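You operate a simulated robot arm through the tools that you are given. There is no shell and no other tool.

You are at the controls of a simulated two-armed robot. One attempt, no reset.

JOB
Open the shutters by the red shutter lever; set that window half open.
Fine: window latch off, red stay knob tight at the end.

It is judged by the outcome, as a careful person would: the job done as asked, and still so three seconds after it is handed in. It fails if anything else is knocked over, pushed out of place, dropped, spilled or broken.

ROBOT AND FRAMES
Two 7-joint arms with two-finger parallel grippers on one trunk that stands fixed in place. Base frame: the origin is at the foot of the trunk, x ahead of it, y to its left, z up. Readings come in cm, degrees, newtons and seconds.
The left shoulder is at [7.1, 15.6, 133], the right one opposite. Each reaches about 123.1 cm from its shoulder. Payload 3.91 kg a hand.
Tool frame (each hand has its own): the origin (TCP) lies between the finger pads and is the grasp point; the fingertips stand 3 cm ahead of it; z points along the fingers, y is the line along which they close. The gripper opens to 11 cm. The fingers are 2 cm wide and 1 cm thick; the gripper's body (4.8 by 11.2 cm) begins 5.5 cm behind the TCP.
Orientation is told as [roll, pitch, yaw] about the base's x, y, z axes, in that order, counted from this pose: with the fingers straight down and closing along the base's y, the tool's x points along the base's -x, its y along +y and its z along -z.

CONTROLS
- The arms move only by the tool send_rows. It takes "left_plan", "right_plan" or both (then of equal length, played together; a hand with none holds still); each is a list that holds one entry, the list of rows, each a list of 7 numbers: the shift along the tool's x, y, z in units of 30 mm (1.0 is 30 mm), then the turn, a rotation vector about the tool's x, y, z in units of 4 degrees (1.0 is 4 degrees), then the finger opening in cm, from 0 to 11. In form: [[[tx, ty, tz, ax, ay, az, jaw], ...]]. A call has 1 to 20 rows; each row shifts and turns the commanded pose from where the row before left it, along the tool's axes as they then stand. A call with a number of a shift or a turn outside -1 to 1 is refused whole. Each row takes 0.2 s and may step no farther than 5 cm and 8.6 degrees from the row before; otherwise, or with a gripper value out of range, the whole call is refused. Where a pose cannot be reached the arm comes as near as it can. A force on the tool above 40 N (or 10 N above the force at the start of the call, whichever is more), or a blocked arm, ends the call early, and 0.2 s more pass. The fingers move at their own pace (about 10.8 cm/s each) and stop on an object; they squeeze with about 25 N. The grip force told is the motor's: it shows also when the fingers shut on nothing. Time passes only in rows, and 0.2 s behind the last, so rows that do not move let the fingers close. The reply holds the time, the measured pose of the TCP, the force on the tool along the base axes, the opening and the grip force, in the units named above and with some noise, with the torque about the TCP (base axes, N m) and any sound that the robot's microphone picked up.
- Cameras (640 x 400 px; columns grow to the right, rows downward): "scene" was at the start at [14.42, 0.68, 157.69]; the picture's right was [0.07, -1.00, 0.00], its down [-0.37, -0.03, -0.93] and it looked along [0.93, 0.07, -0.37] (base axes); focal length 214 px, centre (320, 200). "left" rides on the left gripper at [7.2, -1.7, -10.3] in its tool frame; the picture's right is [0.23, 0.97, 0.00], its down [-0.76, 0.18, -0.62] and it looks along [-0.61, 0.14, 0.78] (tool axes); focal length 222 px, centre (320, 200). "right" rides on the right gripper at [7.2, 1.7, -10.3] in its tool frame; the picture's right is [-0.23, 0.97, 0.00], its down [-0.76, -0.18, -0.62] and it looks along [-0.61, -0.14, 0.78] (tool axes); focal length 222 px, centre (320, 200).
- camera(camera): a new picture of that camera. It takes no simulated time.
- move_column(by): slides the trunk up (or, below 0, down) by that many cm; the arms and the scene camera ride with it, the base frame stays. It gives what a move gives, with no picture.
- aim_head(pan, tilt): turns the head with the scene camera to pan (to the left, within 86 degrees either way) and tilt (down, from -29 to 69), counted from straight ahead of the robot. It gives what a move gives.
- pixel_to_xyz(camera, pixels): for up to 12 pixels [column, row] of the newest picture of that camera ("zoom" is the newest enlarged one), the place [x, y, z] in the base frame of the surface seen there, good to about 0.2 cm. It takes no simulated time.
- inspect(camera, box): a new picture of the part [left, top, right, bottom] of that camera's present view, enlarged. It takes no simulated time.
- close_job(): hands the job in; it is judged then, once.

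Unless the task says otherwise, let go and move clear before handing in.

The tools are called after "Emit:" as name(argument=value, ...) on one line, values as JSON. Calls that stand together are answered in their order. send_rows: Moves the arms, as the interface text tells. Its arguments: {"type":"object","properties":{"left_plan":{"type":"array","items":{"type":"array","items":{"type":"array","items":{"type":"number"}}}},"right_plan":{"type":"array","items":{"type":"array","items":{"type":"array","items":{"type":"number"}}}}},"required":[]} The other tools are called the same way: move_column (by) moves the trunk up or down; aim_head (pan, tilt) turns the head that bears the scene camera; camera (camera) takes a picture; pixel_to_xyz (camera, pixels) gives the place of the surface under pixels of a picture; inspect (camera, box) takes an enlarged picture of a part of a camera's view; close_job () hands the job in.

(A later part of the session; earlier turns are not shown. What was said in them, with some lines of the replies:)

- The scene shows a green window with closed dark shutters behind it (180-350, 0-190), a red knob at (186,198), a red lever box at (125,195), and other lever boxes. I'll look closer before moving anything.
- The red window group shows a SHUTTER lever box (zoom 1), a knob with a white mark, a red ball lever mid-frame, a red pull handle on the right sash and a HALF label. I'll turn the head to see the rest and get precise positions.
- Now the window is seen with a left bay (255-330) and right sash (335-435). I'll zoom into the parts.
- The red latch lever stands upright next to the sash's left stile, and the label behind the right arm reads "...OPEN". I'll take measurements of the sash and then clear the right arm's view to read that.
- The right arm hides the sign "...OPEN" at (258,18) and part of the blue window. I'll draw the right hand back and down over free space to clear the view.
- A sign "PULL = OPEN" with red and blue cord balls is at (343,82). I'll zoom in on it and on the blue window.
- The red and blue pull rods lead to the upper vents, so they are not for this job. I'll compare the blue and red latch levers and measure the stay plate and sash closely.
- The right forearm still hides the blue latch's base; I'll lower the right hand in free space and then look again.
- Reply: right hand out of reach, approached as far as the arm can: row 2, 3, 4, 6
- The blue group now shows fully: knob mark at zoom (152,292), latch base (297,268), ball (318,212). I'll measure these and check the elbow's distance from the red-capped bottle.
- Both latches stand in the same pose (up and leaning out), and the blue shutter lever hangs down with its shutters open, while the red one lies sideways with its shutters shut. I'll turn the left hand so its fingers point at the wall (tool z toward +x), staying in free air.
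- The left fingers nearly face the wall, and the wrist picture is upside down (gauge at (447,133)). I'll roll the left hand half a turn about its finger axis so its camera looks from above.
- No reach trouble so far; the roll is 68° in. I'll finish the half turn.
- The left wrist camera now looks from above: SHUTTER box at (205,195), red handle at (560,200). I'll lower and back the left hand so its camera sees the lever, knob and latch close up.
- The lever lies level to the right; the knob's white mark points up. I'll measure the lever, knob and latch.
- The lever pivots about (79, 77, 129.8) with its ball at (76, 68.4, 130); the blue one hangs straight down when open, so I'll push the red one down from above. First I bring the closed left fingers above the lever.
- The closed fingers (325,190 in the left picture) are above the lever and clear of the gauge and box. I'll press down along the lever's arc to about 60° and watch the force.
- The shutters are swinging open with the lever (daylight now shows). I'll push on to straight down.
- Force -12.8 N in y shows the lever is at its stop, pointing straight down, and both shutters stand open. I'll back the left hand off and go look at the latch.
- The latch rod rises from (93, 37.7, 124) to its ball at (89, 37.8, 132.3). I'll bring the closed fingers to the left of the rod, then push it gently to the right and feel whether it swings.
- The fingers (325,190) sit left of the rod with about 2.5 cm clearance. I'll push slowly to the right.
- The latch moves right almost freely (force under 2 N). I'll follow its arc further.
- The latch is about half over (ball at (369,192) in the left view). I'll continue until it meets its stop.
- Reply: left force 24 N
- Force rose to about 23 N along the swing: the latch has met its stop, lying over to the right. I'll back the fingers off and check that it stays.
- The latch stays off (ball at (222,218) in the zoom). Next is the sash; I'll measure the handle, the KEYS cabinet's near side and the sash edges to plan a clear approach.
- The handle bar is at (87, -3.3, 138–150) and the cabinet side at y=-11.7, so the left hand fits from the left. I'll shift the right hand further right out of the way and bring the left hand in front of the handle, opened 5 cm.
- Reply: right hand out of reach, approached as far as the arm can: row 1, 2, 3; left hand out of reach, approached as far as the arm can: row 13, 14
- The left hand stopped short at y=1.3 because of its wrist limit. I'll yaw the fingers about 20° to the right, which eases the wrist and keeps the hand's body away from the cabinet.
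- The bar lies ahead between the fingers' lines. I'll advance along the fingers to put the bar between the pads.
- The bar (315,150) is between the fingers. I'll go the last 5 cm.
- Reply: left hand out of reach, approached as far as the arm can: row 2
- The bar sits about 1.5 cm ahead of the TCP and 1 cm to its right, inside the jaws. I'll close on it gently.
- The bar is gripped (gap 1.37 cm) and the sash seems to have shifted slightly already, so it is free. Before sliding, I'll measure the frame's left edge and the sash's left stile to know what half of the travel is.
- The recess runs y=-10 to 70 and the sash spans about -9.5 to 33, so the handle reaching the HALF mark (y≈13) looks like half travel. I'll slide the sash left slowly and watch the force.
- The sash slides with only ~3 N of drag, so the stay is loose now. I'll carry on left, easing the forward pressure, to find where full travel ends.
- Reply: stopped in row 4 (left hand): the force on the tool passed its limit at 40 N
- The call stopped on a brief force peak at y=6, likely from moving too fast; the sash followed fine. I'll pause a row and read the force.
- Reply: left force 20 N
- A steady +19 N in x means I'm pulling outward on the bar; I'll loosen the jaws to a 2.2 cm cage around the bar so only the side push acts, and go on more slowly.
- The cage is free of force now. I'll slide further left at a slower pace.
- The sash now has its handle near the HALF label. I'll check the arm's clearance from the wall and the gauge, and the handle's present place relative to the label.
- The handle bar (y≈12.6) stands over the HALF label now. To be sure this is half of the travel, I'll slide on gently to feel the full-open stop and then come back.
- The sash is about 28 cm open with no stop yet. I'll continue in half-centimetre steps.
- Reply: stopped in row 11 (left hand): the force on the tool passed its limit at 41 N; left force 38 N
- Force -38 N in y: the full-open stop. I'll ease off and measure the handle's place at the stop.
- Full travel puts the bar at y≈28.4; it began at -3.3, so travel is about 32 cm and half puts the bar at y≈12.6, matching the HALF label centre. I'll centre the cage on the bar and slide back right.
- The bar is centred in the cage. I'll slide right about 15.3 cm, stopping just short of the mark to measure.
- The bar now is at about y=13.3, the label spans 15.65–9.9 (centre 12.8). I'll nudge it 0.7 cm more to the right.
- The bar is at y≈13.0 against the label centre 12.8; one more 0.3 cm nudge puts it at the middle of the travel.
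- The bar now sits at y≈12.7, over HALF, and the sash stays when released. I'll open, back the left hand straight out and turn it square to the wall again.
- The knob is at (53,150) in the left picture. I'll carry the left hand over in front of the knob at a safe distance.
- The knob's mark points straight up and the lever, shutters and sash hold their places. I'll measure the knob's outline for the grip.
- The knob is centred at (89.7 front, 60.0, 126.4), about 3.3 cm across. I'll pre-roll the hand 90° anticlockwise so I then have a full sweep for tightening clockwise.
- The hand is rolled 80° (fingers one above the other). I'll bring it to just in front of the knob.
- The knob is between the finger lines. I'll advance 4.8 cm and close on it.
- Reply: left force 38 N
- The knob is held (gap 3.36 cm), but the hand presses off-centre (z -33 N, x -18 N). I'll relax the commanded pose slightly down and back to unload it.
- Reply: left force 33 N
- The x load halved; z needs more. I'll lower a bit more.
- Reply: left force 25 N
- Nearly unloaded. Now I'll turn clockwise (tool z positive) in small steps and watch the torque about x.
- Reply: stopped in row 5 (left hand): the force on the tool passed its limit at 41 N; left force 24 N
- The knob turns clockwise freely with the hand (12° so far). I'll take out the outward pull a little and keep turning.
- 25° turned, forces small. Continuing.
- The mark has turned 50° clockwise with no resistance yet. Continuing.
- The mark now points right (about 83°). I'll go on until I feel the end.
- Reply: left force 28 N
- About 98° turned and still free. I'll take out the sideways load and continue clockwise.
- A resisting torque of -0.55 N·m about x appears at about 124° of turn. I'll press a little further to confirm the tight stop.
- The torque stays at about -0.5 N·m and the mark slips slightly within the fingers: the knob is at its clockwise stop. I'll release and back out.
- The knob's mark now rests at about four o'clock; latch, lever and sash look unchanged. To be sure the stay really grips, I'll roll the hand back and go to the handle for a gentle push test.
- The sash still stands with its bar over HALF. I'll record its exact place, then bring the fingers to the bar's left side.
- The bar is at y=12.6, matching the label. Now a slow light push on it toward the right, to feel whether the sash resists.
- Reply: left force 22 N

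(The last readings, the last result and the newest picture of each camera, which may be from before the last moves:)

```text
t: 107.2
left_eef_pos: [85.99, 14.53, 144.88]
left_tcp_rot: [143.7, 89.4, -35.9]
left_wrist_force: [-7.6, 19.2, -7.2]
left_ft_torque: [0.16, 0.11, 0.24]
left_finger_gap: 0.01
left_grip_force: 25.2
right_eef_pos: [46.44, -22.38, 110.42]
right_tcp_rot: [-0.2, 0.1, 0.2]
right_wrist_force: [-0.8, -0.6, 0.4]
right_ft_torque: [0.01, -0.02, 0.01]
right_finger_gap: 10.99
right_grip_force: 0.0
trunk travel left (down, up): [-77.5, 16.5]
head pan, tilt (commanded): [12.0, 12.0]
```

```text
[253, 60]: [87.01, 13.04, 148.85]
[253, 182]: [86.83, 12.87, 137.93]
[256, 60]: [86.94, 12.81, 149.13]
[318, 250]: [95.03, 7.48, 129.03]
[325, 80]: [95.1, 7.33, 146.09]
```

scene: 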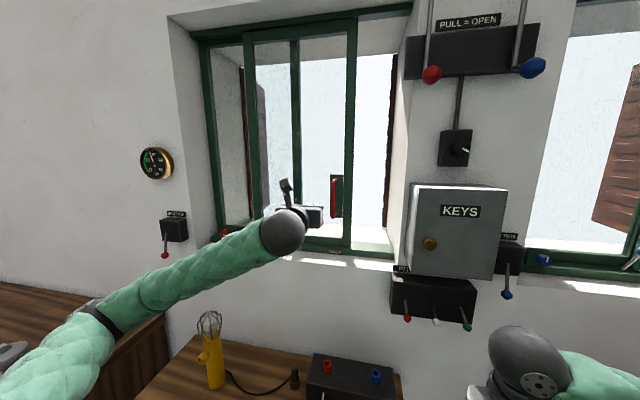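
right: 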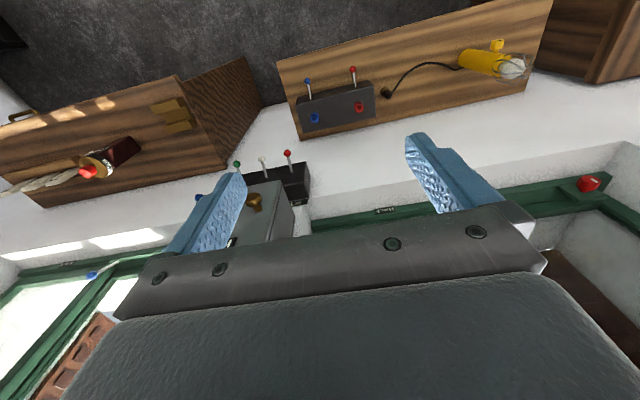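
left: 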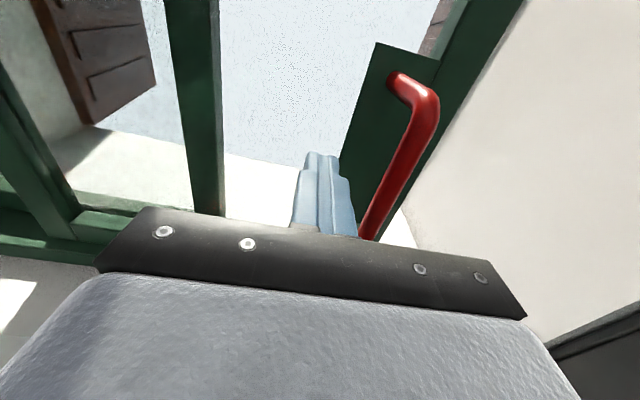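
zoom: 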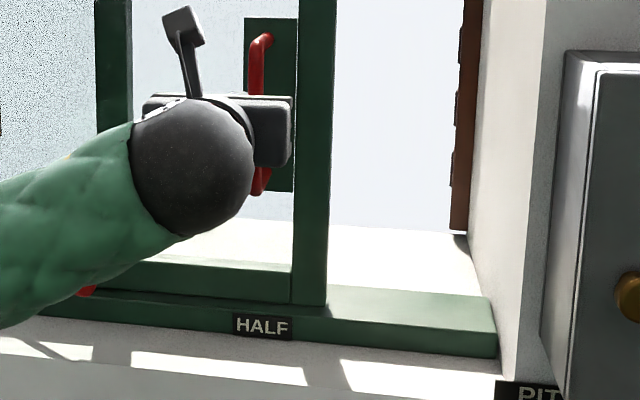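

The sash held against 19 N (it slid at 3–4 N before), so the stay is tight. I'll back the hand off and withdraw it.

Emit:
send_rows(left_plan=[[[0, -0.3, 0, 0, 0, 0, 0], [0, -0.5, 0, 0, 0, 0, 0], [0, 0, -1, 0, 0, 0, 0], [0, 0, -1, 0, 0, 0, 0], [0, 0, -1, 0, 0, 0, 0], [0, 0, -1, 0, 0, 0, 0], [0, 0, -1, 0, 0, 0, 0], [0, 0, -1, 0, 0, 0, 0], [0, 0, -1, 0, 0, 0, 0], [0.3, -0.8, -0.5, 0, 0, 0, 0], [0.3, -0.8, -0.5, 0, 0, 0, 0], [0.3, -0.8, -0.5, 0, 0, 0, 0], [0.3, -0.8, -0.5, 0, 0, 0, 0], [0.3, -0.8, 0, 0, 0, 0, 0], [0.3, -0.8, 0, 0, 0, 0, 0]]])

Emit:
aim_head(pan=8, tilt=18)

Emit:
camera(camera="scene")

Emit:
camera(camera="left")

```text
t: 110.4
left_eef_pos: [62.12, 30.8, 151.4]
left_tcp_rot: [151.7, 89.4, -28.0]
left_wrist_force: [0.1, 0.4, -0.5]
left_ft_torque: [-0.03, 0.03, -0.02]
left_finger_gap: 0.0
left_grip_force: 25.6
left hand out of reach, approached as far as the arm can: row 11, 12, 13
right_eef_pos: [46.26, -22.52, 110.37]
right_tcp_rot: [0.0, 0.0, 0.1]
right_wrist_force: [0.5, 0.3, 0.5]
right_ft_torque: [-0.03, -0.02, 0.01]
right_finger_gap: 11.0
right_grip_force: 0.0
trunk travel left (down, up): [-77.5, 16.5]
head pan, tilt (commanded): [12.0, 12.0]
```

```text
t: 111.0
left_eef_pos: [62.2, 30.6, 151.42]
left_tcp_rot: [155.2, 89.5, -24.5]
left_wrist_force: [-0.4, 0.2, 0.4]
left_ft_torque: [-0.03, -0.01, 0.01]
left_finger_gap: 0.0
left_grip_force: 25.0
right_eef_pos: [46.47, -22.49, 110.41]
right_tcp_rot: [-0.1, 0.1, 0.1]
right_wrist_force: [-0.2, -0.5, -0.7]
right_ft_torque: [0.02, 0.03, -0.01]
right_finger_gap: 11.0
right_grip_force: 0.1
trunk travel left (down, up): [-77.5, 16.5]
head pan, tilt (commanded): [8.0, 18.0]
```

```text
taken
```

scene: 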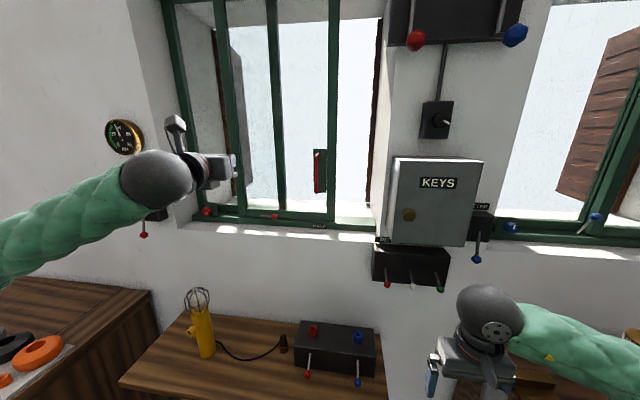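

```text
taken
```

left: 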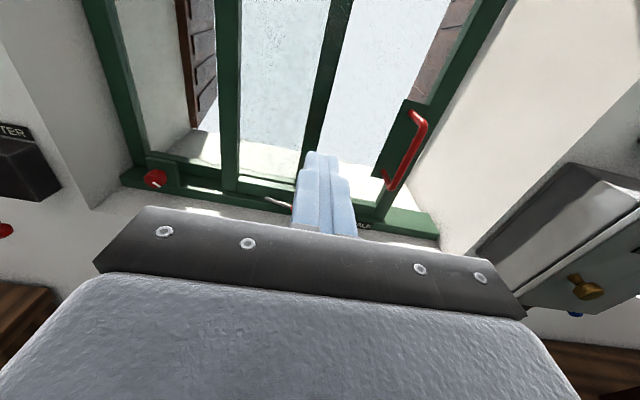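

Both hands are clear of everything. I'll do a last close check of latch, knob, sash and the items near the right forearm.

Emit:
inspect(camera="scene", box=[190, 140, 390, 250])

Emit:
inspect(camera="scene", box=[120, 190, 250, 260])

Emit:
aim_head(pan=-35, tilt=20)

Emit:
camera(camera="scene")

```text
3.20 times, centred on (290, 195) of scene
```

zoom: 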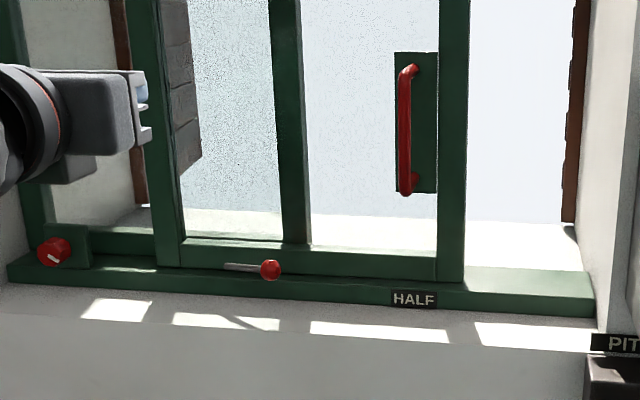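

```text
4.92 times, centred on (185, 225) of scene
```

zoom: 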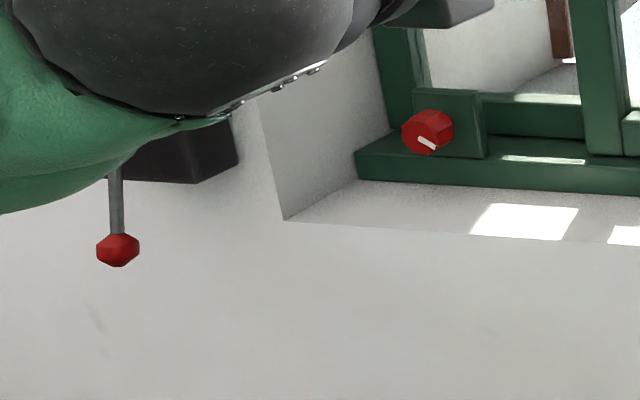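

```text
t: 112.1
left_eef_pos: [62.24, 30.7, 151.4]
left_tcp_rot: [155.2, 89.5, -24.5]
left_wrist_force: [0.5, 0.1, 0.0]
left_ft_torque: [-0.01, 0.02, 0.03]
left_finger_gap: 0.0
left_grip_force: 24.5
right_eef_pos: [46.52, -22.54, 110.52]
right_tcp_rot: [0.0, 0.1, 0.1]
right_wrist_force: [0.3, 0.6, 0.7]
right_ft_torque: [0.02, 0.02, 0.0]
right_finger_gap: 11.0
right_grip_force: 0.0
trunk travel left (down, up): [-77.5, 16.5]
head pan, tilt (commanded): [-35.0, 20.0]
```

```text
taken
```

scene: 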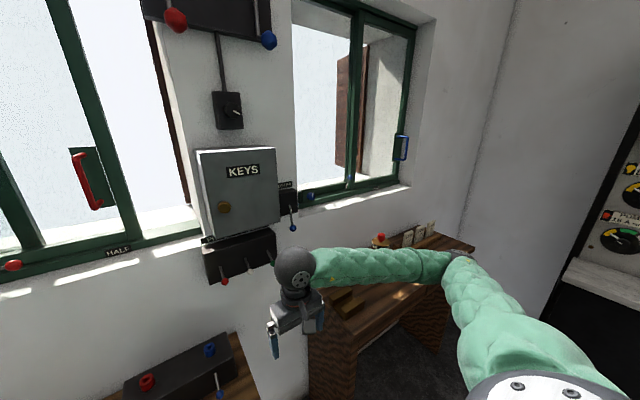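

Everything checks out. The shutter lever hangs straight down with the shutters open, the latch lies over, the red bar is over HALF and the knob is at its stop. The bottle (380,240) and log cards (415,235) still stand, so I'm handing in.

Emit:
close_job()

```text
The job is handed in.
```

The shutters are open, the window is half open with its latch off, and the red stay knob is tight. I've handed the job in.

- **Shutters:** I pushed the red shutter lever down to its stop. Both shutters opened and have stayed open.
- **Latch:** it is swung over to its stop, which is off, and it stays there.
- **Window:** I slid the window to its full-open stop to find the whole travel, about 32 cm, then brought it back to the middle. Its red handle now sits over the HALF label.
- **Stay knob:** I turned it about 120° clockwise to its stop. The window then held against a 19 N push; before, it slid at 3–4 N.

The force limit tripped once while I was sliding the window and once while I was turning the knob. It also tripped at the full-open stop. None of these left any damage I could see.

In the last pictures nothing was knocked over or moved; the bottle and log cards by the right arm are still standing. Both hands are clear.
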